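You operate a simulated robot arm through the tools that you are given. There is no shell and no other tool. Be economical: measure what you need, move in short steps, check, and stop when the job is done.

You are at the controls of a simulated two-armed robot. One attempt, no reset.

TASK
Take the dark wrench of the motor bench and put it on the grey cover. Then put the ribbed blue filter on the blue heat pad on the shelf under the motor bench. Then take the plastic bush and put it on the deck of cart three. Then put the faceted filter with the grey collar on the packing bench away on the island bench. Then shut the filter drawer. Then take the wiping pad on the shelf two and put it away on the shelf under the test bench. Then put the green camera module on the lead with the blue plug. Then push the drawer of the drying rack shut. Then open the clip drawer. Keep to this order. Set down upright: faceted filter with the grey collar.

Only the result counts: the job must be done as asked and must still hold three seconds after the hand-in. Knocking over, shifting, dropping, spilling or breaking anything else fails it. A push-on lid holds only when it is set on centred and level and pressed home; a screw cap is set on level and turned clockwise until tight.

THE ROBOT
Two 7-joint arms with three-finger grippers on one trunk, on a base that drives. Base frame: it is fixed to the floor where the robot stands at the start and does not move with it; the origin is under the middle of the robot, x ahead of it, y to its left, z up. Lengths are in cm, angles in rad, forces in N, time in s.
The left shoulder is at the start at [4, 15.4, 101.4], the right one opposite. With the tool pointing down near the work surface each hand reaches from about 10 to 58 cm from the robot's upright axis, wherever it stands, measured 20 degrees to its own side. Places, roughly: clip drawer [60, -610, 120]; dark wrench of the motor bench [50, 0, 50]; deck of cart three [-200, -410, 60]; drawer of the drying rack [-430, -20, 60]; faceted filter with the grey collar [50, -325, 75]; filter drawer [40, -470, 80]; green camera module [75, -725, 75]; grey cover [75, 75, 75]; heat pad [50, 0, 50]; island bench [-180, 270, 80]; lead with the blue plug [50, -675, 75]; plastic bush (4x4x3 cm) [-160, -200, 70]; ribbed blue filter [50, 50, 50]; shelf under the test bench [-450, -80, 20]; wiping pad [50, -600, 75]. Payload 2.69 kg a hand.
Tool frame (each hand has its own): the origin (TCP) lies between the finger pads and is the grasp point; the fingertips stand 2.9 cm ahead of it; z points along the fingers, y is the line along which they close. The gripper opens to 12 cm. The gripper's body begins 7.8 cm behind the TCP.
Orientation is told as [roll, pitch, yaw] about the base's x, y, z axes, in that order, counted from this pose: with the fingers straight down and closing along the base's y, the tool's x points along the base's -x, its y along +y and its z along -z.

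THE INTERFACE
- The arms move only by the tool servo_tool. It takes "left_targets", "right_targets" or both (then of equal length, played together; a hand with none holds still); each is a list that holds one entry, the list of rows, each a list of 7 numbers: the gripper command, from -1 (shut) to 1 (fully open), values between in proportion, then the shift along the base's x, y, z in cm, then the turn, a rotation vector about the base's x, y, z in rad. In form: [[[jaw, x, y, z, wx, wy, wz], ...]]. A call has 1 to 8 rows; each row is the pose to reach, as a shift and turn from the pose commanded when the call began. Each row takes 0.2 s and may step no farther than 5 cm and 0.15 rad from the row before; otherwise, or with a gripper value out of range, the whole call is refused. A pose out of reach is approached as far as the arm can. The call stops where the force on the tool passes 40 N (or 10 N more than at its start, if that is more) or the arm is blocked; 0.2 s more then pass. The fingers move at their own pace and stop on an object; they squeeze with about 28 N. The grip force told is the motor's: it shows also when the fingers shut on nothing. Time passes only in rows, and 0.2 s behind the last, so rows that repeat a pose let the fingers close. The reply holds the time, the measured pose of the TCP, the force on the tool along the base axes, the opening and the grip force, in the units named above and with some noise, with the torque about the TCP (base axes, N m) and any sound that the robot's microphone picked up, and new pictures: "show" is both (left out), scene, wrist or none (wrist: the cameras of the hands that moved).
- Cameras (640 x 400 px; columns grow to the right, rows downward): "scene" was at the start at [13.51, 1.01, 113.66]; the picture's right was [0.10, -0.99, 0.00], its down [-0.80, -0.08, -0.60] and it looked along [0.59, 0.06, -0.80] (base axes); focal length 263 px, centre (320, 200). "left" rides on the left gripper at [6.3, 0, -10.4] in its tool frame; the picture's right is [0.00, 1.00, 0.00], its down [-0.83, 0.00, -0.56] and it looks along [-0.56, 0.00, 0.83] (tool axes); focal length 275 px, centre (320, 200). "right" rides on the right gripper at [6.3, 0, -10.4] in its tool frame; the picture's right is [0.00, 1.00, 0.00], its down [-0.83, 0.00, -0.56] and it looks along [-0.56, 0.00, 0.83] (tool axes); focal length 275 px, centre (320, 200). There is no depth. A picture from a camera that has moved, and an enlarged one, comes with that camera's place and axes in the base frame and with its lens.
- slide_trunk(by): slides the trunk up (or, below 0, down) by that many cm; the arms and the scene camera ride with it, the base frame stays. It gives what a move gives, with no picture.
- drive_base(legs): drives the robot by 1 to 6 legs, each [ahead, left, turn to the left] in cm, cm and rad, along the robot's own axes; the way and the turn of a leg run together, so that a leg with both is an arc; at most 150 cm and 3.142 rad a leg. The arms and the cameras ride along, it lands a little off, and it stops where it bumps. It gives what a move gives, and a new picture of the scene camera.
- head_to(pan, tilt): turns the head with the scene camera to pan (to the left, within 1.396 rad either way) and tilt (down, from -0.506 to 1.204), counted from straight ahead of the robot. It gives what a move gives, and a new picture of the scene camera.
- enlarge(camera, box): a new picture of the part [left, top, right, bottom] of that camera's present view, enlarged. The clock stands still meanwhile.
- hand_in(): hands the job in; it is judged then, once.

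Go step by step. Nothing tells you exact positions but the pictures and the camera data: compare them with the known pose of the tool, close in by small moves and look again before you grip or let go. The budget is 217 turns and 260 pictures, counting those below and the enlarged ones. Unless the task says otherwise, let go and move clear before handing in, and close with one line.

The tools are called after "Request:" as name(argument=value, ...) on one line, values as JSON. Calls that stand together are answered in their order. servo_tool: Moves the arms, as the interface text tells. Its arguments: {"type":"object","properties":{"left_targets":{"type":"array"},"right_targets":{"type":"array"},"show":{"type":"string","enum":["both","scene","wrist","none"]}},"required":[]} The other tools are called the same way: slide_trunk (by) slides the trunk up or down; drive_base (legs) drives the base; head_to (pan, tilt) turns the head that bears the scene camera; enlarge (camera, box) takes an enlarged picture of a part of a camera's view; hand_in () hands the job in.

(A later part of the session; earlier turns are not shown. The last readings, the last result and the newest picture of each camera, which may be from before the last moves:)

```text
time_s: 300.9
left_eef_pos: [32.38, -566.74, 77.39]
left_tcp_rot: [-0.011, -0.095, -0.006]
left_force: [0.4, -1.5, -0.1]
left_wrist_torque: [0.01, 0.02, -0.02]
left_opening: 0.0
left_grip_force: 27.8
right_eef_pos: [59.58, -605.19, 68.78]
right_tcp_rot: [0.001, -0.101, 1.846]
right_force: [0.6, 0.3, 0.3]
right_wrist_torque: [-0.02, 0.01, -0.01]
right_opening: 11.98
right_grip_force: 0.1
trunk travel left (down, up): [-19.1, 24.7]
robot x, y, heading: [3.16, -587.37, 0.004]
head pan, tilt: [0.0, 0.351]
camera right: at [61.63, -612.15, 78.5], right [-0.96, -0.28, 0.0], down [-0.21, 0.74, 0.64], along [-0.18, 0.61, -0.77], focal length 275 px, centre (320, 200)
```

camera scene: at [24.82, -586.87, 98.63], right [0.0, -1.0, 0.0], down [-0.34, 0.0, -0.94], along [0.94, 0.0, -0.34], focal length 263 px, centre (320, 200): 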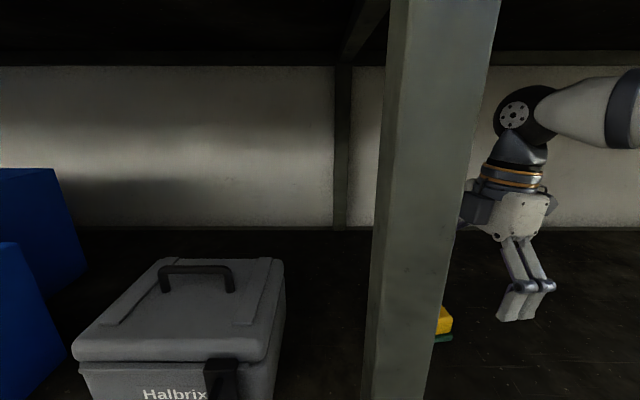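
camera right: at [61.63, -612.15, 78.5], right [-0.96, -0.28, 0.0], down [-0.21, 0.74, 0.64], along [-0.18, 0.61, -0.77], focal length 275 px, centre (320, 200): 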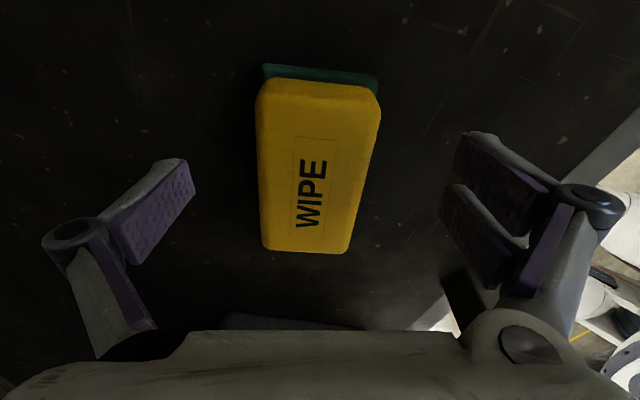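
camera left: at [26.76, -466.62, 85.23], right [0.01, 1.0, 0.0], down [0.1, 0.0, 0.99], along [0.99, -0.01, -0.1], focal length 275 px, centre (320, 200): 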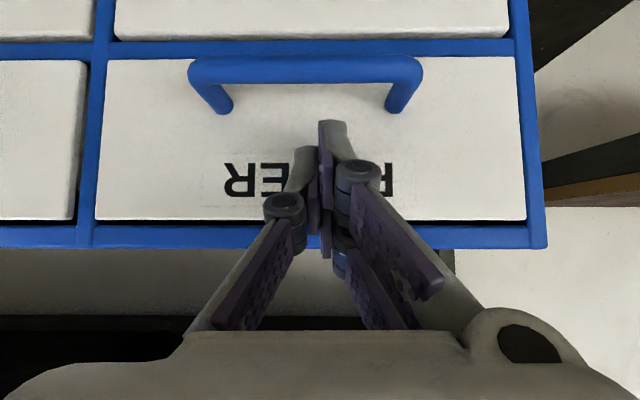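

Request:
servo_tool(right_targets=[[[1, 0, 0, -1.2, 0, 0, 0], [1, 0, 0, -2.2, 0, 0, 0], [-1, 0, 0, -2.2, 0, 0, 0], [-1, 0, 0, -2.2, 0, 0, 0], [-1, 0, 0, -2.2, 0, 0, 0]]], show="wrist")

```text
time_s: 302.1
left_eef_pos: [32.29, -566.83, 77.43]
left_tcp_rot: [-0.012, -0.096, -0.007]
left_force: [0.1, -0.7, 1.1]
left_wrist_torque: [0.03, 0.0, -0.02]
left_opening: 0.0
left_grip_force: 27.8
right_eef_pos: [59.54, -605.3, 66.5]
right_tcp_rot: [0.001, -0.101, 1.847]
right_force: [0.7, -0.4, 4.9]
right_wrist_torque: [0.14, 0.17, -0.03]
right_opening: 5.96
right_grip_force: 27.8
trunk travel left (down, up): [-19.1, 24.7]
robot x, y, heading: [2.96, -587.35, 0.001]
head pan, tilt: [0.0, 0.351]
camera right: at [61.56, -612.19, 76.31], right [-0.96, -0.28, 0.0], down [-0.21, 0.74, 0.64], along [-0.18, 0.61, -0.77], focal length 275 px, centre (320, 200)
```

right: 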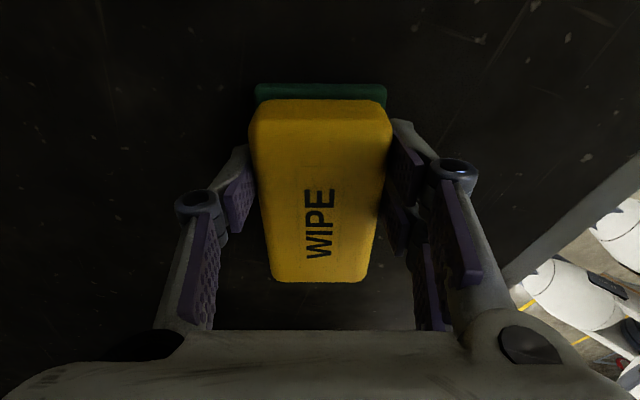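

Gripped. Lift, shift away from the post, and back out.

Request:
servo_tool(right_targets=[[[-1, 0, 0, 2.5, 0, 0, 0], [-1, 0, -1.5, 5.5, 0, 0, 0], [-1, -1, -4.5, 8, 0, 0, 0], [-1, -2, -6, 9, 0, 0, 0]]], show="wrist")

Request:
drive_base(legs=[[-72, 0, 0]])

```text
time_s: 303.1
left_eef_pos: [32.32, -566.83, 77.43]
left_tcp_rot: [-0.01, -0.096, -0.008]
left_force: [-0.1, -0.3, 0.1]
left_wrist_torque: [0.03, -0.02, 0.03]
left_opening: 0.0
left_grip_force: 27.8
right_eef_pos: [57.67, -611.28, 75.58]
right_tcp_rot: [0.002, -0.102, 1.849]
right_force: [-0.4, 0.4, -1.5]
right_wrist_torque: [-0.04, 0.03, 0.03]
right_opening: 5.95
right_grip_force: 28.1
trunk travel left (down, up): [-19.1, 24.7]
robot x, y, heading: [3.19, -587.03, 0.003]
head pan, tilt: [0.0, 0.351]
camera right: at [59.63, -618.25, 85.42], right [-0.96, -0.28, 0.0], down [-0.21, 0.74, 0.64], along [-0.18, 0.61, -0.77], focal length 275 px, centre (320, 200)
```

right: 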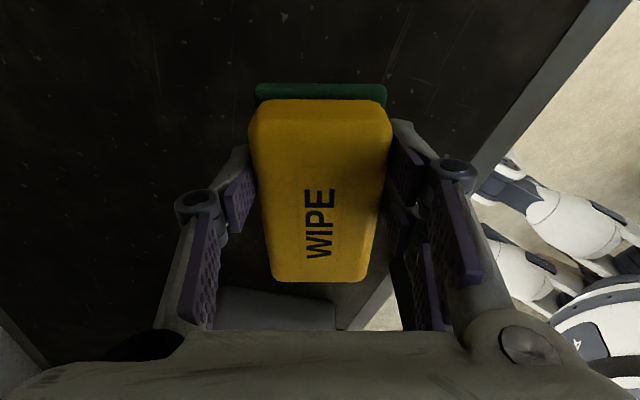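

```text
time_s: 307.0
left_eef_pos: [-39.02, -566.9, 77.51]
left_tcp_rot: [-0.01, -0.098, -0.02]
left_force: [0.5, 0.4, 0.2]
left_wrist_torque: [0.01, -0.01, -0.02]
left_opening: 0.0
left_grip_force: 28.2
right_eef_pos: [-14.21, -611.69, 75.61]
right_tcp_rot: [0.001, -0.1, 1.835]
right_force: [0.5, 0.1, -0.7]
right_wrist_torque: [0.01, -0.03, -0.03]
right_opening: 5.93
right_grip_force: 28.0
trunk travel left (down, up): [-19.1, 24.7]
robot x, y, heading: [-68.51, -587.04, -0.012]
head pan, tilt: [0.0, 0.351]
camera scene: at [-46.81, -586.88, 98.63], right [-0.01, -1.0, 0.0], down [-0.34, 0.0, -0.94], along [0.94, -0.01, -0.34], focal length 263 px, centre (320, 200)
```

scene: 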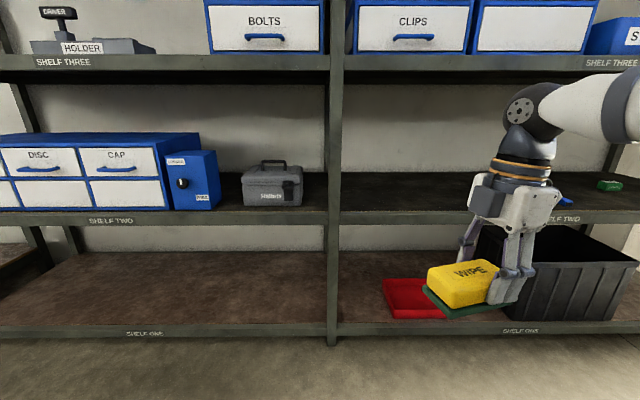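

Pad is held. Now travel to the test bench: up to the gap at y≈−315, turn to face −x.

Request:
drive_base(legs=[[18, 0, 0.01], [0, 140, 0], [0, 132, 0], [0, 0, 3.13]])

Request:
head_to(pan=0, tilt=0.25)

```text
time_s: 336.2
left_eef_pos: [-76.65, -336.68, 77.51]
left_tcp_rot: [-0.012, -0.097, 3.135]
left_force: [0.7, -0.3, 0.3]
left_wrist_torque: [0.03, 0.0, -0.02]
left_opening: 0.01
left_grip_force: 28.1
right_eef_pos: [-102.09, -292.52, 75.56]
right_tcp_rot: [0.002, -0.101, -1.291]
right_force: [0.3, 0.3, -1.7]
right_wrist_torque: [0.05, 0.0, -0.02]
right_opening: 5.95
right_grip_force: 27.9
trunk travel left (down, up): [-19.1, 24.7]
robot x, y, heading: [-47.67, -316.22, -3.135]
head pan, tilt: [0.0, 0.351]
camera scene: at [-68.79, -316.24, 98.63], right [-0.01, 1.0, 0.0], down [0.34, 0.0, -0.94], along [-0.94, -0.01, -0.34], focal length 263 px, centre (320, 200)
```

scene: 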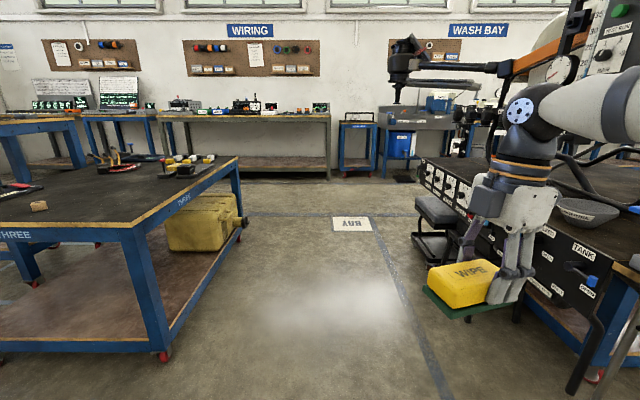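

```text
time_s: 336.9
left_eef_pos: [-76.55, -336.76, 77.4]
left_tcp_rot: [-0.013, -0.096, 3.136]
left_force: [-0.7, -0.2, -1.0]
left_wrist_torque: [-0.05, 0.01, -0.02]
left_opening: 0.01
left_grip_force: 27.3
right_eef_pos: [-102.16, -292.48, 75.56]
right_tcp_rot: [0.002, -0.1, -1.293]
right_force: [0.0, -0.7, -0.6]
right_wrist_torque: [0.04, -0.01, -0.02]
right_opening: 5.92
right_grip_force: 28.3
trunk travel left (down, up): [-19.1, 24.7]
robot x, y, heading: [-47.7, -316.33, -3.136]
head pan, tilt: [0.0, 0.25]
camera scene: at [-68.82, -316.24, 99.57], right [-0.01, 1.0, 0.0], down [0.25, 0.0, -0.97], along [-0.97, -0.01, -0.25], focal length 263 px, centre (320, 200)
```

scene: 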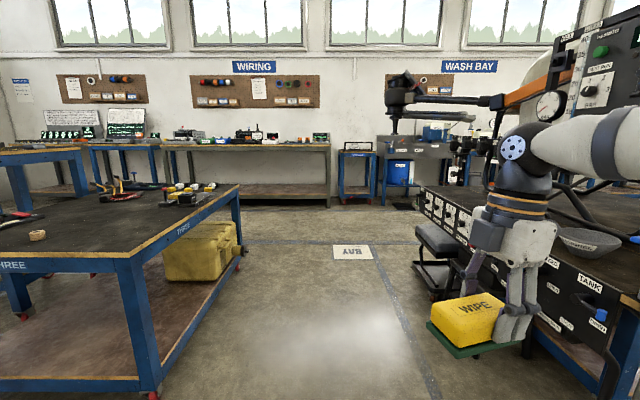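

I'll hug the cart-three side of the gap to stay clear of the drone arm, then drive through.

Request:
drive_base(legs=[[0, 17, 0], [145, 0, 0], [148, 0, 0]])

Request:
head_to(pan=-1.0, tilt=0.3)

```text
time_s: 352.6
left_eef_pos: [-371.56, -350.16, 77.46]
left_tcp_rot: [-0.013, -0.098, 3.102]
left_force: [-0.4, -0.6, -0.2]
left_wrist_torque: [0.0, -0.01, 0.0]
left_opening: 0.0
left_grip_force: 27.6
right_eef_pos: [-395.17, -304.89, 75.57]
right_tcp_rot: [0.002, -0.1, -1.327]
right_force: [0.5, 0.0, -1.7]
right_wrist_torque: [0.02, 0.03, 0.03]
right_opening: 5.93
right_grip_force: 28.0
trunk travel left (down, up): [-19.1, 24.7]
robot x, y, heading: [-341.79, -330.67, 3.112]
head pan, tilt: [0.0, 0.25]
camera scene: at [-362.85, -329.75, 99.57], right [0.03, 1.0, 0.0], down [0.25, -0.01, -0.97], along [-0.97, 0.03, -0.25], focal length 263 px, centre (320, 200)
```

scene: 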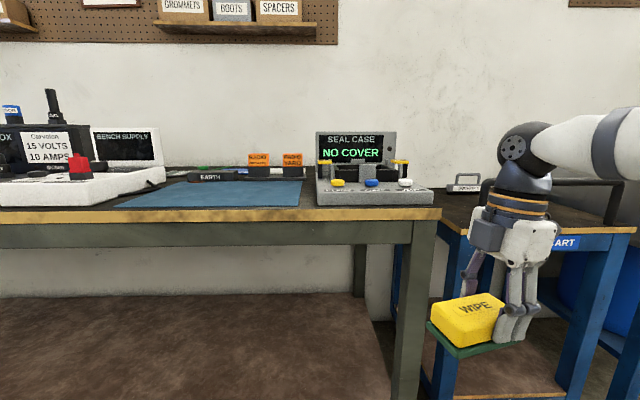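

```text
time_s: 353.9
left_eef_pos: [-371.45, -350.07, 77.39]
left_tcp_rot: [-0.012, -0.097, 3.103]
left_force: [0.4, -0.6, 1.0]
left_wrist_torque: [0.0, 0.01, -0.03]
left_opening: 0.0
left_grip_force: 28.0
right_eef_pos: [-395.18, -304.85, 75.51]
right_tcp_rot: [0.002, -0.101, -1.328]
right_force: [-0.9, 0.6, -1.5]
right_wrist_torque: [0.01, -0.03, 0.03]
right_opening: 5.94
right_grip_force: 27.4
trunk travel left (down, up): [-19.1, 24.7]
robot x, y, heading: [-341.15, -330.58, 3.115]
head pan, tilt: [-1.0, 0.3]
camera scene: at [-358.32, -322.04, 99.1], right [0.86, 0.52, 0.0], down [0.15, -0.25, -0.96], along [-0.49, 0.82, -0.3], focal length 263 px, centre (320, 200)
```

scene: 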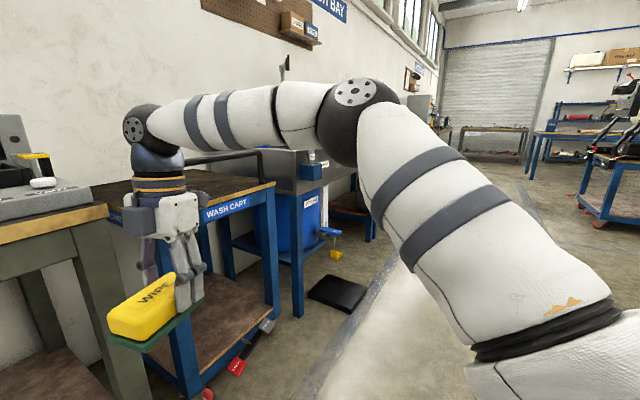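

Back off from the wall benches and strafe toward the test bench.

Request:
drive_base(legs=[[-32, 0, 0.03], [0, -115, 0], [0, -110, 0]])

Request:
head_to(pan=0, tilt=0.35)

```text
time_s: 372.9
left_eef_pos: [-337.09, -127.25, 77.39]
left_tcp_rot: [-0.012, -0.096, 3.11]
left_force: [-0.1, -0.5, 0.3]
left_wrist_torque: [-0.01, 0.03, -0.01]
left_opening: 0.0
left_grip_force: 27.6
right_eef_pos: [-361.25, -82.3, 75.52]
right_tcp_rot: [0.001, -0.101, -1.318]
right_force: [-0.5, -0.1, -2.0]
right_wrist_torque: [0.03, 0.0, 0.01]
right_opening: 5.95
right_grip_force: 28.1
trunk travel left (down, up): [-19.1, 24.7]
robot x, y, heading: [-307.76, -107.53, 3.119]
head pan, tilt: [-1.0, 0.3]
camera scene: at [-324.24, -99.09, 99.1], right [0.85, 0.52, 0.0], down [0.15, -0.25, -0.96], along [-0.5, 0.82, -0.3], focal length 263 px, centre (320, 200)
```

scene: 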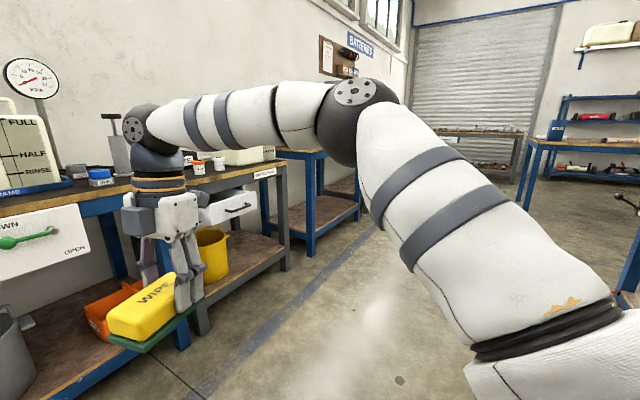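

```text
time_s: 374.2
left_eef_pos: [-336.97, -127.26, 77.43]
left_tcp_rot: [-0.011, -0.097, 3.109]
left_force: [-0.7, 0.3, 0.0]
left_wrist_torque: [-0.03, -0.01, -0.02]
left_opening: 0.02
left_grip_force: 28.0
right_eef_pos: [-361.18, -82.19, 75.53]
right_tcp_rot: [0.001, -0.101, -1.319]
right_force: [-0.4, 0.4, -1.4]
right_wrist_torque: [0.05, -0.03, 0.01]
right_opening: 5.94
right_grip_force: 27.9
trunk travel left (down, up): [-19.1, 24.7]
robot x, y, heading: [-307.78, -107.57, 3.122]
head pan, tilt: [0.0, 0.351]
camera scene: at [-328.68, -106.84, 98.63], right [0.02, 1.0, 0.0], down [0.34, -0.01, -0.94], along [-0.94, 0.02, -0.34], focal length 263 px, centre (320, 200)
```

scene: 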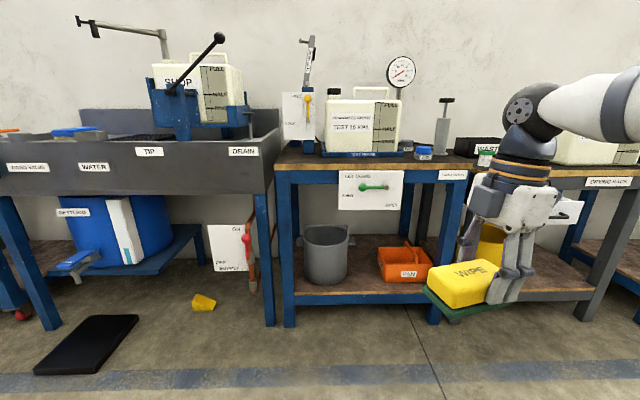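

Request:
enlarge(camera="scene", box=[270, 140, 480, 320])

Request:
enlarge(camera="scene", box=[430, 120, 640, 300])

```text
2.22 times, centred on (375, 230) of scene
camera zoom: at [-328.68, -106.84, 98.63], right [0.02, 1.0, 0.0], down [0.34, -0.01, -0.94], along [-0.94, 0.02, -0.34], focal length 585 px, centre (198, 133)
```

zoom: 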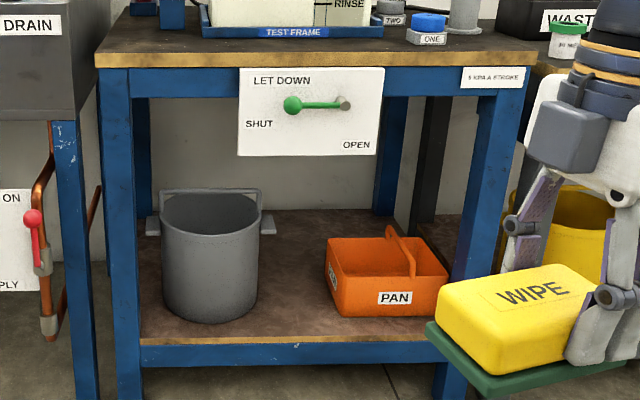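

```text
2.22 times, centred on (535, 210) of scene
camera zoom: at [-328.68, -106.84, 98.63], right [0.02, 1.0, 0.0], down [0.34, -0.01, -0.94], along [-0.94, 0.02, -0.34], focal length 585 px, centre (-158, 178)
```

zoom: 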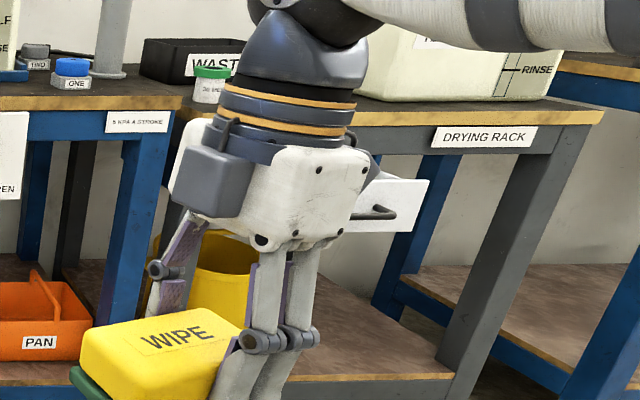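

The test bench shelf (z≈19, front x≈−426) has a free gap between bucket and pan at y≈−85, about 12 cm wide. I'll turn the hand back to yaw 0 so the pad goes in lengthwise, and lower the trunk.

Request:
servo_tool(right_targets=[[[-1, 0, 0, 0, 0, 0, -0.147], [-1, 0, 0, 0, 0, 0, -0.294], [-1, 0, 0, 0, 0, 0, -0.441], [-1, 0, 0, 0, 0, 0, -0.588], [-1, 0, 0, 0, 0, 0, -0.735], [-1, 0, 0, 0, 0, 0, -0.882], [-1, 0, 0, 0, 0, 0, -1.029], [-1, 0, 0, 0, 0, 0, -1.176]]], show="none")

Request:
servo_tool(right_targets=[[[-1, 0, 0, 0, 0, 0, -0.147], [-1, 0, 0, 0, 0, 0, -0.294], [-1, 0, 0, 0, 0, 0, -0.441], [-1, 0, 0, 0, 0, 0, -0.588], [-1, 0, 0, 0, 0, 0, -0.668]]], show="none")

Request:
slide_trunk(by=-19)

Request:
head_to(pan=-0.2, tilt=0.5)

```text
time_s: 376.0
left_eef_pos: [-337.08, -127.21, 77.49]
left_tcp_rot: [-0.012, -0.096, 3.111]
left_force: [0.3, 0.7, -0.1]
left_wrist_torque: [-0.02, 0.0, 0.03]
left_opening: 0.0
left_grip_force: 27.6
right_eef_pos: [-361.35, -82.26, 75.53]
right_tcp_rot: [0.001, -0.103, -2.498]
right_force: [0.7, 0.3, -2.1]
right_wrist_torque: [0.0, 0.0, -0.04]
right_opening: 5.96
right_grip_force: 28.2
trunk travel left (down, up): [-19.1, 24.7]
robot x, y, heading: [-307.14, -107.26, 3.12]
head pan, tilt: [0.0, 0.351]
```

```text
time_s: 377.2
left_eef_pos: [-337.11, -127.13, 77.46]
left_tcp_rot: [-0.011, -0.097, 3.111]
left_force: [0.0, 0.3, -0.5]
left_wrist_torque: [-0.03, 0.02, -0.01]
left_opening: 0.02
left_grip_force: 28.4
right_eef_pos: [-361.33, -82.12, 75.6]
right_tcp_rot: [0.003, -0.101, 3.118]
right_force: [0.8, 0.5, -0.9]
right_wrist_torque: [0.02, -0.02, 0.0]
right_opening: 5.98
right_grip_force: 27.9
trunk travel left (down, up): [-19.1, 24.7]
robot x, y, heading: [-307.31, -107.61, 3.117]
head pan, tilt: [0.0, 0.351]
```

```text
time_s: 379.3
left_eef_pos: [-337.29, -127.28, 59.13]
left_tcp_rot: [-0.012, -0.098, 3.109]
left_force: [0.0, 0.1, 0.0]
left_wrist_torque: [0.0, -0.04, 0.0]
left_opening: 0.02
left_grip_force: 27.9
right_eef_pos: [-361.21, -82.11, 56.62]
right_tcp_rot: [0.003, -0.101, 3.122]
right_force: [-0.7, -0.4, -1.1]
right_wrist_torque: [0.0, -0.02, 0.05]
right_opening: 5.94
right_grip_force: 27.8
trunk travel left (down, up): [-0.1, 43.7]
robot x, y, heading: [-307.41, -107.67, 3.12]
head pan, tilt: [0.0, 0.351]
```

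```text
time_s: 380.0
left_eef_pos: [-337.34, -127.32, 59.23]
left_tcp_rot: [-0.011, -0.098, 3.111]
left_force: [-0.4, -0.3, 0.4]
left_wrist_torque: [-0.01, 0.0, 0.0]
left_opening: 0.0
left_grip_force: 28.0
right_eef_pos: [-361.17, -82.14, 56.61]
right_tcp_rot: [0.001, -0.101, 3.118]
right_force: [-1.2, -0.9, -1.1]
right_wrist_torque: [0.01, -0.06, -0.01]
right_opening: 5.95
right_grip_force: 28.1
trunk travel left (down, up): [-0.1, 43.7]
robot x, y, heading: [-307.66, -107.62, 3.121]
head pan, tilt: [-0.201, 0.499]
camera scene: at [-334.49, -104.91, 77.4], right [0.22, 0.98, 0.0], down [0.47, -0.11, -0.88], along [-0.86, 0.19, -0.48], focal length 263 px, centre (320, 200)
```

scene: 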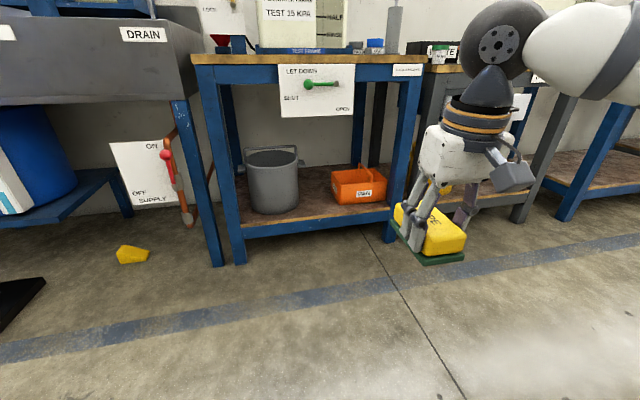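

Gap centre y≈−83, shelf z≈17.5. I'll lower the arm in free space first.

Request:
servo_tool(right_targets=[[[-1, 0, 0, -4.9, 0, 0, 0], [-1, 0, 0, -9.8, 0, 0, 0], [-1, 0, 0, -14.7, 0, 0, 0], [-1, 0, 0, -19.6, 0, 0, 0], [-1, 0, 0, -24.5, 0, 0, 0], [-1, 0, 0, -28.5, 0, 0, 0]]], show="scene")

```text
time_s: 381.4
left_eef_pos: [-337.3, -127.25, 59.09]
left_tcp_rot: [-0.012, -0.097, 3.109]
left_force: [0.7, -0.2, 0.3]
left_wrist_torque: [-0.02, 0.05, -0.01]
left_opening: 0.0
left_grip_force: 28.0
right_eef_pos: [-361.48, -82.22, 28.17]
right_tcp_rot: [0.001, -0.1, 3.12]
right_force: [1.0, -0.1, -1.5]
right_wrist_torque: [-0.03, 0.02, 0.01]
right_opening: 5.98
right_grip_force: 28.9
trunk travel left (down, up): [-0.1, 43.7]
robot x, y, heading: [-307.42, -107.2, 3.119]
head pan, tilt: [-0.201, 0.499]
camera scene: at [-334.48, -104.9, 77.4], right [0.22, 0.98, 0.0], down [0.47, -0.11, -0.88], along [-0.86, 0.19, -0.48], focal length 263 px, centre (320, 200)
```

scene: 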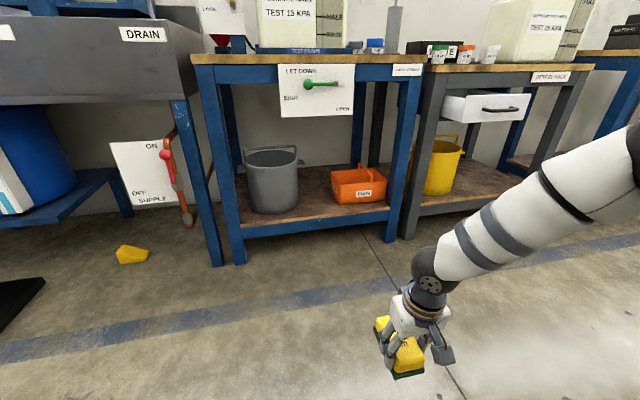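

Arm is low and clear. Driving in.

Request:
drive_base(legs=[[60, 0, 0.02]])

Request:
enlarge(camera="right", box=[0, 0, 640, 400])

```text
time_s: 384.9
left_eef_pos: [-398.72, -127.16, 59.08]
left_tcp_rot: [-0.013, -0.098, 3.131]
left_force: [-0.7, -0.1, 1.2]
left_wrist_torque: [0.02, 0.0, 0.0]
left_opening: 0.0
left_grip_force: 28.3
right_eef_pos: [-423.76, -82.74, 28.13]
right_tcp_rot: [0.001, -0.1, 3.141]
right_force: [-0.5, -0.9, -1.7]
right_wrist_torque: [-0.01, -0.02, 0.02]
right_opening: 5.95
right_grip_force: 28.3
trunk travel left (down, up): [-0.1, 43.7]
robot x, y, heading: [-369.08, -107.29, 3.143]
head pan, tilt: [-0.201, 0.499]
camera scene: at [-396.31, -104.79, 77.4], right [0.2, 0.98, 0.0], down [0.47, -0.1, -0.88], along [-0.86, 0.18, -0.48], focal length 263 px, centre (320, 200)
```

scene: 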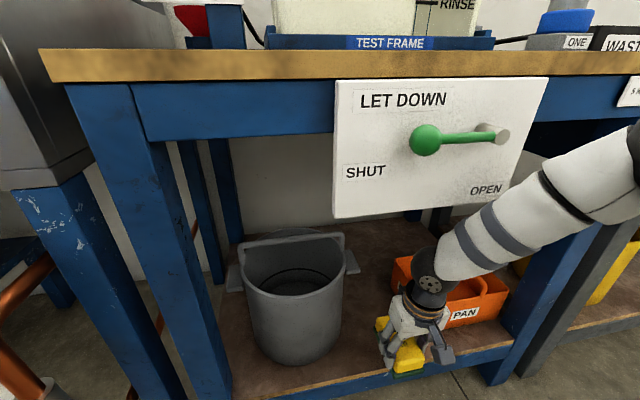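

```text
1.00 times, centred on (320, 200) of right (not enlarged: the box is as wide or as high as the picture)
camera zoom: at [-416.45, -82.67, 37.96], right [0.0, -1.0, 0.0], down [-0.77, 0.0, 0.64], along [-0.64, 0.0, -0.77], focal length 275 px, centre (320, 200)
```

zoom: 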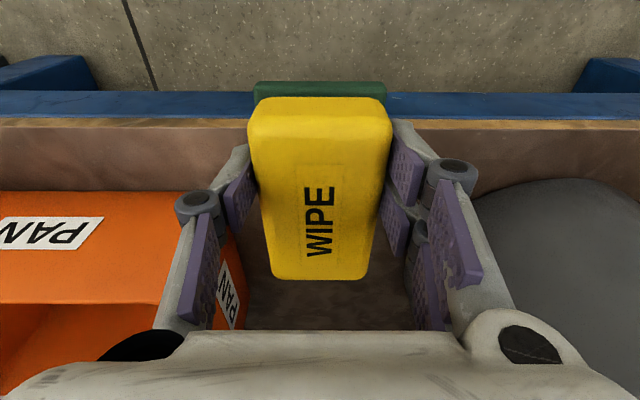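

Gap is clear on both sides. Lower a bit, move in 8 cm, then down to contact.

Request:
servo_tool(right_targets=[[[-1, 0, 0.3, -4, 0, 0, 0], [-1, -3, 0.5, -4, 0, 0, 0], [-1, -6, 0.5, -4, 0, 0, 0], [-1, -8.5, 0.5, -4.3, 0, 0, 0], [-1, -8.5, 0.5, -5.5, 0, 0, 0]]], show="both")

```text
time_s: 386.1
left_eef_pos: [-398.57, -127.04, 59.08]
left_tcp_rot: [-0.013, -0.099, 3.13]
left_force: [0.6, -0.4, 0.0]
left_wrist_torque: [0.01, 0.0, -0.02]
left_opening: 0.0
left_grip_force: 28.2
right_eef_pos: [-432.64, -82.28, 23.86]
right_tcp_rot: [0.002, -0.108, 3.139]
right_force: [3.0, -2.0, 18.0]
right_wrist_torque: [0.57, -0.57, -0.23]
right_opening: 6.08
right_grip_force: 28.3
trunk travel left (down, up): [-0.1, 43.7]
robot x, y, heading: [-369.72, -106.75, 3.142]
head pan, tilt: [-0.201, 0.499]
stopped in row 5 (right hand): the force on the tool passed its limit at 52 N (the readings are from after the stop); the commanded pose is now the measured one
camera scene: at [-396.2, -104.83, 77.44], right [0.2, 0.98, 0.0], down [0.47, -0.1, -0.88], along [-0.86, 0.18, -0.48], focal length 263 px, centre (320, 200)
camera right: at [-425.17, -82.26, 33.65], right [0.0, -1.0, 0.0], down [-0.77, 0.0, 0.64], along [-0.64, 0.0, -0.77], focal length 275 px, centre (320, 200)
```

scene: 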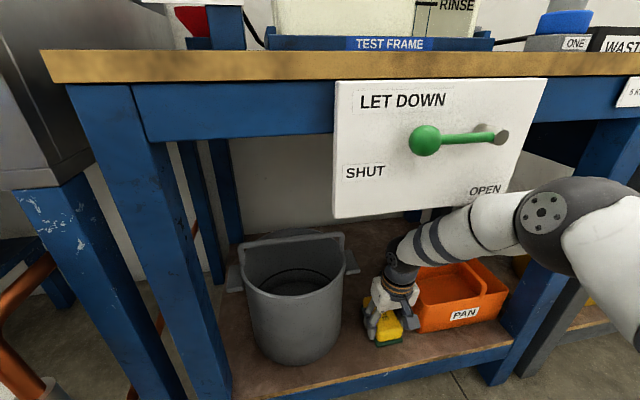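
right: 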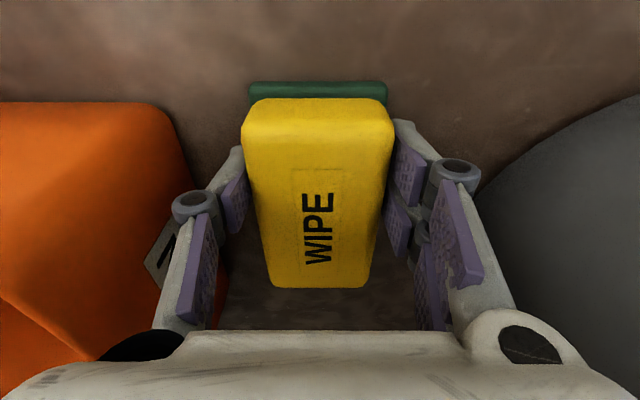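

Contact on the shelf. Release and withdraw.

Request:
servo_tool(right_targets=[[[-1, 0, 0, 0.4, 0, 0, 0], [0.1, 0, 0, 0.4, 0, 0, 0], [0.4, 0, 0, 0.4, 0, 0, 0], [0.4, 0, 0, 2.5, 0, 0, 0], [0.4, 0, 0, 5, 0, 0, 0], [0.4, 4, 0, 6, 0, 0, 0]]], show="both")

```text
time_s: 387.6
left_eef_pos: [-398.6, -127.03, 59.07]
left_tcp_rot: [-0.013, -0.098, 3.128]
left_force: [-0.5, 0.4, -0.4]
left_wrist_torque: [-0.02, -0.03, 0.03]
left_opening: 0.0
left_grip_force: 28.6
right_eef_pos: [-425.63, -82.23, 26.31]
right_tcp_rot: [0.001, -0.032, 3.137]
right_force: [-1.7, 1.0, -0.1]
right_wrist_torque: [-0.04, -0.15, 0.0]
right_opening: 8.37
right_grip_force: 0.0
trunk travel left (down, up): [-0.1, 43.7]
robot x, y, heading: [-369.32, -106.91, 3.135]
head pan, tilt: [-0.201, 0.499]
stopped in row 6 (right hand): the arm was blocked; the commanded pose is now the measured one
camera scene: at [-396.18, -104.73, 77.44], right [0.2, 0.98, 0.0], down [0.47, -0.1, -0.88], along [-0.86, 0.18, -0.48], focal length 263 px, centre (320, 200)
camera right: at [-419.05, -82.07, 36.71], right [0.0, -1.0, 0.0], down [-0.81, 0.0, 0.58], along [-0.58, 0.0, -0.81], focal length 275 px, centre (320, 200)
```

scene: 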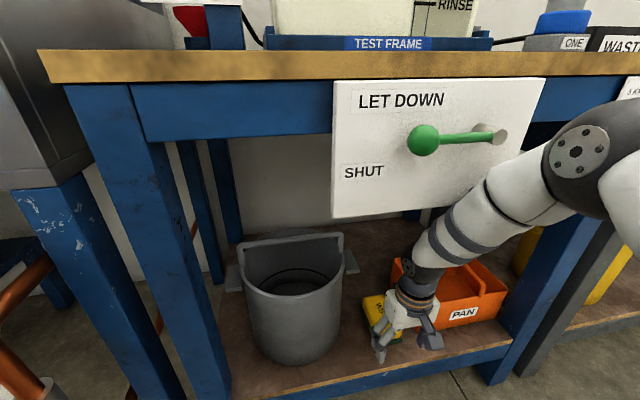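
right: 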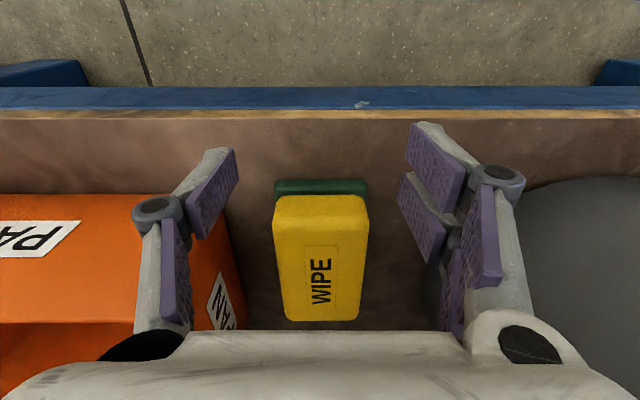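

The pad is down. The forearm may be touching the hanging panel, so I lower slightly and drive straight back.

Request:
servo_tool(right_targets=[[[0.4, 0, 0, -1, 0, 0, 0]]], show="none")

Request:
drive_base(legs=[[-50, 0, 0]])

Request:
enlarge(camera="scene", box=[180, 30, 480, 240])

```text
time_s: 388.1
left_eef_pos: [-398.64, -126.98, 59.25]
left_tcp_rot: [-0.012, -0.098, 3.131]
left_force: [-0.2, -0.2, 1.0]
left_wrist_torque: [0.02, -0.01, 0.01]
left_opening: 0.0
left_grip_force: 27.6
right_eef_pos: [-425.6, -82.11, 25.29]
right_tcp_rot: [0.002, -0.03, 3.134]
right_force: [0.1, 0.5, -0.2]
right_wrist_torque: [-0.01, 0.01, 0.0]
right_opening: 8.39
right_grip_force: 0.0
trunk travel left (down, up): [-0.1, 43.7]
robot x, y, heading: [-368.96, -107.05, 3.141]
head pan, tilt: [-0.201, 0.499]
```

```text
time_s: 390.9
left_eef_pos: [-349.64, -127.12, 59.18]
left_tcp_rot: [-0.012, -0.099, 3.126]
left_force: [-0.4, -0.6, -0.3]
left_wrist_torque: [-0.04, 0.03, 0.02]
left_opening: 0.0
left_grip_force: 28.2
right_eef_pos: [-376.56, -82.05, 25.24]
right_tcp_rot: [0.002, -0.03, 3.134]
right_force: [0.0, -0.5, -0.5]
right_wrist_torque: [-0.01, -0.02, -0.01]
right_opening: 8.38
right_grip_force: 0.0
trunk travel left (down, up): [-0.1, 43.7]
robot x, y, heading: [-320.35, -107.19, 3.133]
head pan, tilt: [-0.201, 0.499]
camera scene: at [-347.22, -104.83, 77.4], right [0.2, 0.98, 0.0], down [0.47, -0.1, -0.88], along [-0.86, 0.18, -0.48], focal length 263 px, centre (320, 200)
```

scene: 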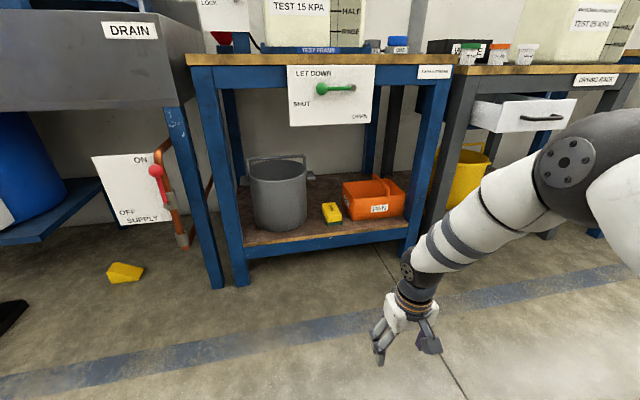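

```text
1.90 times, centred on (330, 135) of scene
camera zoom: at [-347.22, -104.83, 77.4], right [0.2, 0.98, 0.0], down [0.47, -0.1, -0.88], along [-0.86, 0.18, -0.48], focal length 502 px, centre (301, 324)
```

zoom: 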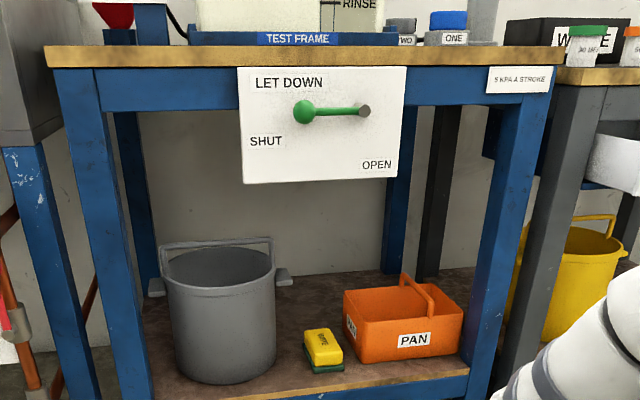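

The pad lies on the shelf and the lever is unmoved. Next is the green camera module: raise up and travel back the same way.

Request:
slide_trunk(by=19)

Request:
servo_tool(right_targets=[[[0, 0, 0, 4.9, 0, 0, 0], [0, 0, 0, 9.8, 0, 0, 0], [0, 0, 0, 14.7, 0, 0, 0], [0, 0, 0, 19.6, 0, 0, 0], [0, 0, 0, 24.5, 0, 0, 0], [0, 0, 0, 29, 0, 0, 0]]], show="none")

Request:
drive_base(legs=[[10, 0, 0], [0, 113, 0.005], [0, 113, 0]])

```text
time_s: 393.0
left_eef_pos: [-349.71, -127.32, 78.1]
left_tcp_rot: [-0.012, -0.096, 3.125]
left_force: [0.4, 0.3, 0.9]
left_wrist_torque: [0.02, -0.02, -0.03]
left_opening: 0.0
left_grip_force: 28.0
right_eef_pos: [-376.55, -82.22, 44.26]
right_tcp_rot: [-0.001, -0.031, 3.133]
right_force: [0.3, -0.8, -0.1]
right_wrist_torque: [-0.01, 0.01, 0.03]
right_opening: 8.4
right_grip_force: 0.0
trunk travel left (down, up): [-19.1, 24.7]
robot x, y, heading: [-320.11, -106.91, 3.14]
head pan, tilt: [-0.201, 0.499]
```

```text
time_s: 394.4
left_eef_pos: [-349.58, -127.11, 78.19]
left_tcp_rot: [-0.011, -0.099, 3.127]
left_force: [0.6, 0.7, 1.2]
left_wrist_torque: [0.02, -0.01, 0.0]
left_opening: 0.02
left_grip_force: 28.1
right_eef_pos: [-376.73, -82.09, 73.37]
right_tcp_rot: [0.001, -0.029, 3.131]
right_force: [0.8, 0.3, 0.9]
right_wrist_torque: [0.02, 0.02, 0.02]
right_opening: 6.0
right_grip_force: 0.0
trunk travel left (down, up): [-19.1, 24.7]
robot x, y, heading: [-320.37, -106.96, 3.137]
head pan, tilt: [-0.201, 0.499]
```

```text
time_s: 412.6
left_eef_pos: [-355.54, -353.62, 78.08]
left_tcp_rot: [-0.013, -0.098, -3.12]
left_force: [-0.6, 0.5, 0.3]
left_wrist_torque: [0.04, 0.02, -0.01]
left_opening: 0.0
left_grip_force: 27.6
right_eef_pos: [-384.3, -309.72, 73.2]
right_tcp_rot: [0.001, -0.029, -3.112]
right_force: [-0.1, 0.0, 0.0]
right_wrist_torque: [-0.03, 0.01, 0.04]
right_opening: 5.99
right_grip_force: 0.0
trunk travel left (down, up): [-19.1, 24.7]
robot x, y, heading: [-327.18, -332.32, -3.108]
head pan, tilt: [-0.201, 0.499]
camera scene: at [-347.74, -330.99, 97.26], right [0.17, 0.99, 0.0], down [0.47, -0.08, -0.88], along [-0.87, 0.15, -0.48], focal length 263 px, centre (320, 200)
```

scene: 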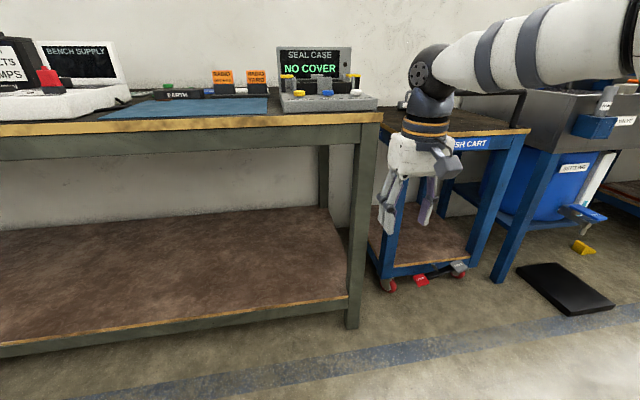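

Request:
drive_base(legs=[[0, 0, -0.034], [-140, 0, 0], [-135, 0, 0]])

Request:
drive_base(legs=[[0, 120, 0], [0, 120, 0], [0, 110, 0]])

```text
time_s: 426.5
left_eef_pos: [-77.48, -353.4, 78.13]
left_tcp_rot: [-0.013, -0.098, -3.141]
left_force: [0.2, 0.0, -1.1]
left_wrist_torque: [0.02, 0.0, -0.04]
left_opening: 0.02
left_grip_force: 28.4
right_eef_pos: [-105.35, -308.58, 73.26]
right_tcp_rot: [0.002, -0.03, -3.134]
right_force: [-0.4, 0.1, 0.2]
right_wrist_torque: [0.01, 0.0, 0.04]
right_opening: 6.0
right_grip_force: 0.1
trunk travel left (down, up): [-19.1, 24.7]
robot x, y, heading: [-48.38, -332.46, -3.129]
head pan, tilt: [-0.201, 0.499]
camera scene: at [-69.24, -330.81, 97.27], right [0.19, 0.98, 0.0], down [0.47, -0.09, -0.88], along [-0.86, 0.17, -0.48], focal length 263 px, centre (320, 200)
```

scene: 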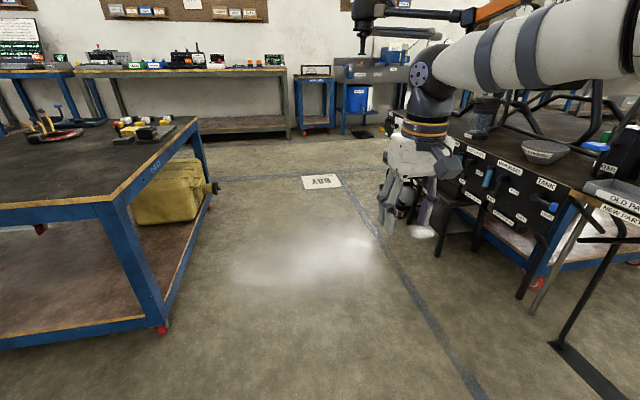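

```text
time_s: 453.1
left_eef_pos: [-71.23, -700.8, 78.22]
left_tcp_rot: [-0.013, -0.097, -3.126]
left_force: [0.0, 0.1, 1.3]
left_wrist_torque: [0.01, 0.02, -0.01]
left_opening: 0.01
left_grip_force: 28.1
right_eef_pos: [-99.69, -656.57, 73.31]
right_tcp_rot: [0.002, -0.027, -3.121]
right_force: [0.6, 0.3, -0.5]
right_wrist_torque: [-0.02, 0.01, -0.01]
right_opening: 5.99
right_grip_force: 0.1
trunk travel left (down, up): [-19.1, 24.7]
robot x, y, heading: [-42.07, -679.52, -3.117]
head pan, tilt: [-0.201, 0.499]
camera scene: at [-63.24, -678.1, 97.26], right [0.17, 0.98, 0.0], down [0.47, -0.08, -0.88], along [-0.86, 0.15, -0.48], focal length 263 px, centre (320, 200)
```

scene: 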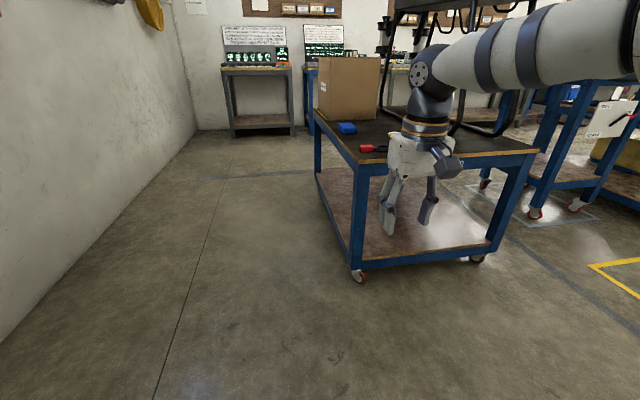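

Request:
drive_base(legs=[[0, 0, 3.117]])

Request:
head_to(pan=-0.1, tilt=0.4)

```text
time_s: 460.8
left_eef_pos: [-13.13, -659.05, 78.14]
left_tcp_rot: [-0.014, -0.099, 0.0]
left_force: [-0.7, 0.1, -0.9]
left_wrist_torque: [-0.02, 0.0, 0.01]
left_opening: 0.0
left_grip_force: 27.5
right_eef_pos: [14.59, -703.7, 73.33]
right_tcp_rot: [0.002, -0.029, 0.006]
right_force: [0.2, -0.1, -0.2]
right_wrist_torque: [0.01, -0.03, 0.01]
right_opening: 5.99
right_grip_force: 0.1
trunk travel left (down, up): [-19.1, 24.7]
robot x, y, heading: [-42.45, -679.37, 0.01]
head pan, tilt: [-0.201, 0.499]
camera scene: at [-21.11, -681.0, 97.26], right [-0.19, -0.98, 0.0], down [-0.47, 0.09, -0.88], along [0.86, -0.17, -0.48], focal length 263 px, centre (320, 200)
```

scene: 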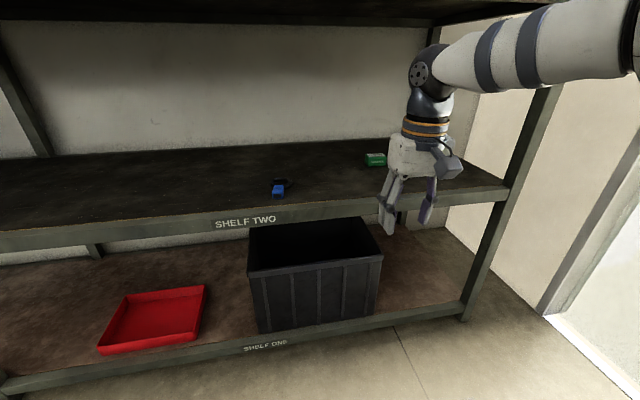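

```text
time_s: 461.5
left_eef_pos: [-13.2, -659.11, 78.17]
left_tcp_rot: [-0.01, -0.098, 0.001]
left_force: [-0.3, 1.1, -0.1]
left_wrist_torque: [0.03, 0.0, 0.02]
left_opening: 0.0
left_grip_force: 28.0
right_eef_pos: [14.6, -703.64, 73.3]
right_tcp_rot: [0.003, -0.032, 0.004]
right_force: [-0.1, 0.8, -0.8]
right_wrist_torque: [0.02, -0.02, 0.03]
right_opening: 6.01
right_grip_force: 0.1
trunk travel left (down, up): [-19.1, 24.7]
robot x, y, heading: [-42.49, -679.69, 0.011]
head pan, tilt: [-0.099, 0.4]
camera scene: at [-20.82, -680.1, 98.17], right [-0.09, -1.0, 0.0], down [-0.39, 0.04, -0.92], along [0.92, -0.08, -0.39], focal length 263 px, centre (320, 200)
```

scene: 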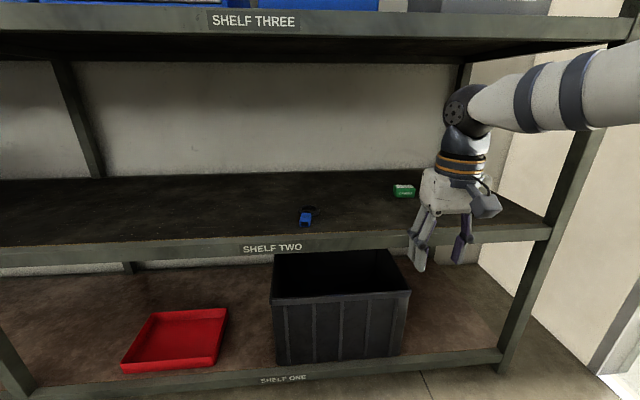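

Request:
enlarge(camera="scene", box=[280, 160, 440, 260])

```text
4.00 times, centred on (360, 210) of scene
camera zoom: at [-20.82, -680.1, 98.17], right [-0.09, -1.0, 0.0], down [-0.39, 0.04, -0.92], along [0.92, -0.08, -0.39], focal length 1053 px, centre (160, 160)
```

zoom: 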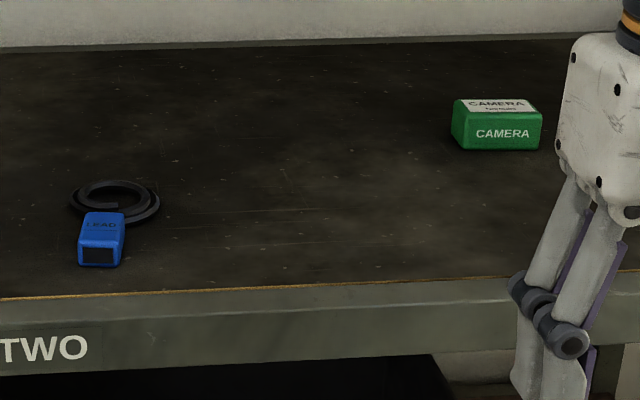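

The camera module is at ≈(64.5,−717) and the blue plug at ≈(46,−682) on shelf two. I'll drive so the right hand is over the camera.

Request:
drive_base(legs=[[0, -13, -0.01], [44, 0, 0]])

Request:
enlarge(camera="right", box=[0, 0, 640, 400])

```text
time_s: 465.4
left_eef_pos: [30.93, -672.2, 78.17]
left_tcp_rot: [-0.013, -0.099, -0.011]
left_force: [-0.6, 0.0, 0.0]
left_wrist_torque: [0.0, 0.0, 0.0]
left_opening: 0.01
left_grip_force: 28.5
right_eef_pos: [58.15, -717.07, 73.35]
right_tcp_rot: [0.002, -0.03, -0.002]
right_force: [0.2, 0.8, -0.3]
right_wrist_torque: [0.0, 0.0, -0.01]
right_opening: 6.02
right_grip_force: 0.0
trunk travel left (down, up): [-19.1, 24.7]
robot x, y, heading: [1.62, -692.27, -0.005]
head pan, tilt: [-0.099, 0.4]
camera scene: at [23.08, -693.15, 98.17], right [-0.1, -0.99, 0.0], down [-0.39, 0.04, -0.92], along [0.92, -0.09, -0.39], focal length 263 px, centre (320, 200)
```

scene: 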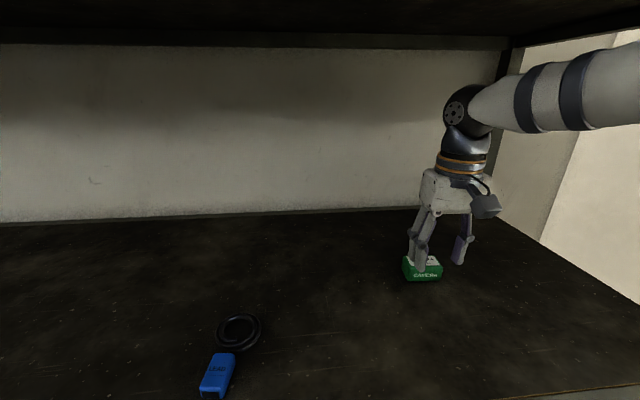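

```text
1.00 times, centred on (320, 200) of right (not enlarged: the box is as wide or as high as the picture)
camera zoom: at [51.57, -717.08, 83.57], right [0.0, 1.0, 0.0], down [0.81, 0.0, 0.58], along [0.58, 0.0, -0.81], focal length 275 px, centre (320, 200)
```

zoom: 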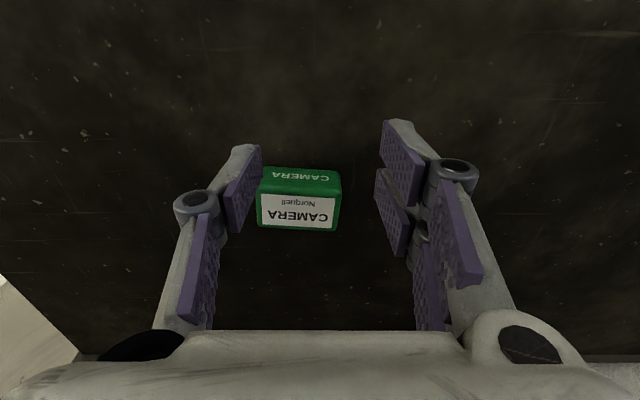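

Camera centre ≈(65.1,−718.8). Tilt slightly to reach, open wider, and descend around it.

Request:
servo_tool(right_targets=[[[0.5, 2, -0.8, 0, 0, -0.13, 0], [0.5, 4.5, -1.7, 0, 0, -0.25, 0], [0.5, 6.7, -1.7, -2, 0, -0.25, 0], [0.5, 6.7, -1.7, -4.5, 0, -0.25, 0]]], show="wrist")

```text
time_s: 466.4
left_eef_pos: [31.05, -672.19, 78.22]
left_tcp_rot: [-0.012, -0.098, -0.01]
left_force: [-0.9, 0.0, 0.2]
left_wrist_torque: [0.0, -0.01, 0.02]
left_opening: 0.0
left_grip_force: 28.1
right_eef_pos: [64.92, -718.87, 68.74]
right_tcp_rot: [0.003, -0.28, -0.003]
right_force: [0.3, -0.8, -0.2]
right_wrist_torque: [-0.03, -0.03, 0.03]
right_opening: 8.99
right_grip_force: 0.0
trunk travel left (down, up): [-19.1, 24.7]
robot x, y, heading: [1.46, -692.66, 0.004]
head pan, tilt: [-0.099, 0.4]
camera right: at [55.95, -718.85, 77.07], right [0.0, 1.0, 0.0], down [0.64, 0.0, 0.76], along [0.76, 0.0, -0.64], focal length 275 px, centre (320, 200)
```

right: 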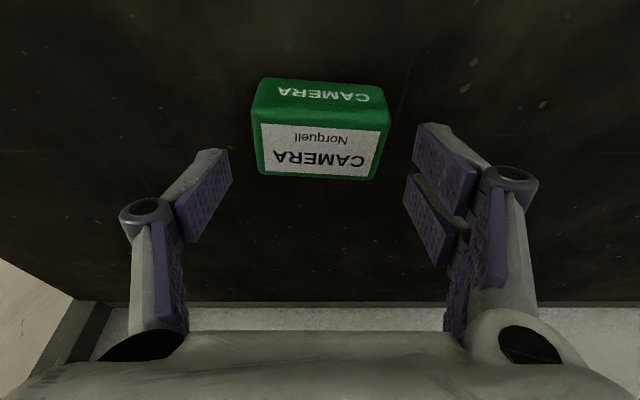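

Request:
servo_tool(right_targets=[[[0.5, -0.2, 0, -1.2, 0, 0, -0.08], [0.5, -0.2, 0, -2.3, 0, 0, -0.08], [-1, -0.2, 0, -2.3, 0, 0, -0.08], [-1, -0.2, 0, -2.3, 0, 0, -0.08], [-1, -0.2, 0, -2.3, 0, 0, -0.08]]], show="wrist")

```text
time_s: 467.6
left_eef_pos: [31.01, -672.12, 78.12]
left_tcp_rot: [-0.013, -0.098, -0.011]
left_force: [0.0, 0.1, 0.6]
left_wrist_torque: [0.01, -0.02, -0.01]
left_opening: 0.01
left_grip_force: 27.8
right_eef_pos: [64.82, -718.88, 66.49]
right_tcp_rot: [0.002, -0.28, -0.084]
right_force: [0.3, -0.9, 0.4]
right_wrist_torque: [-0.06, -0.08, 0.01]
right_opening: 6.94
right_grip_force: 27.7
trunk travel left (down, up): [-19.1, 24.7]
robot x, y, heading: [1.4, -692.39, -0.003]
head pan, tilt: [-0.099, 0.4]
camera right: at [55.82, -718.08, 74.78], right [0.08, 1.0, 0.0], down [0.64, -0.05, 0.76], along [0.76, -0.06, -0.64], focal length 275 px, centre (320, 200)
```

right: 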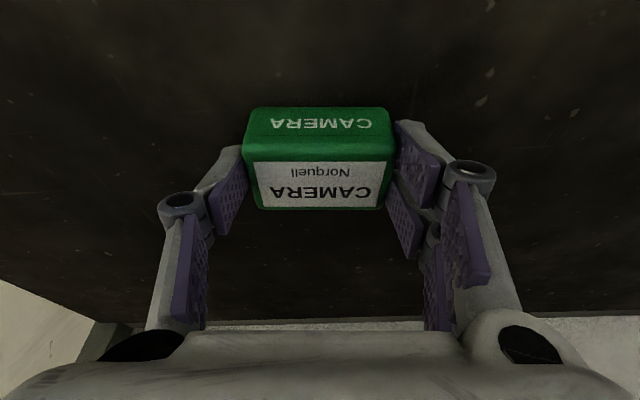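

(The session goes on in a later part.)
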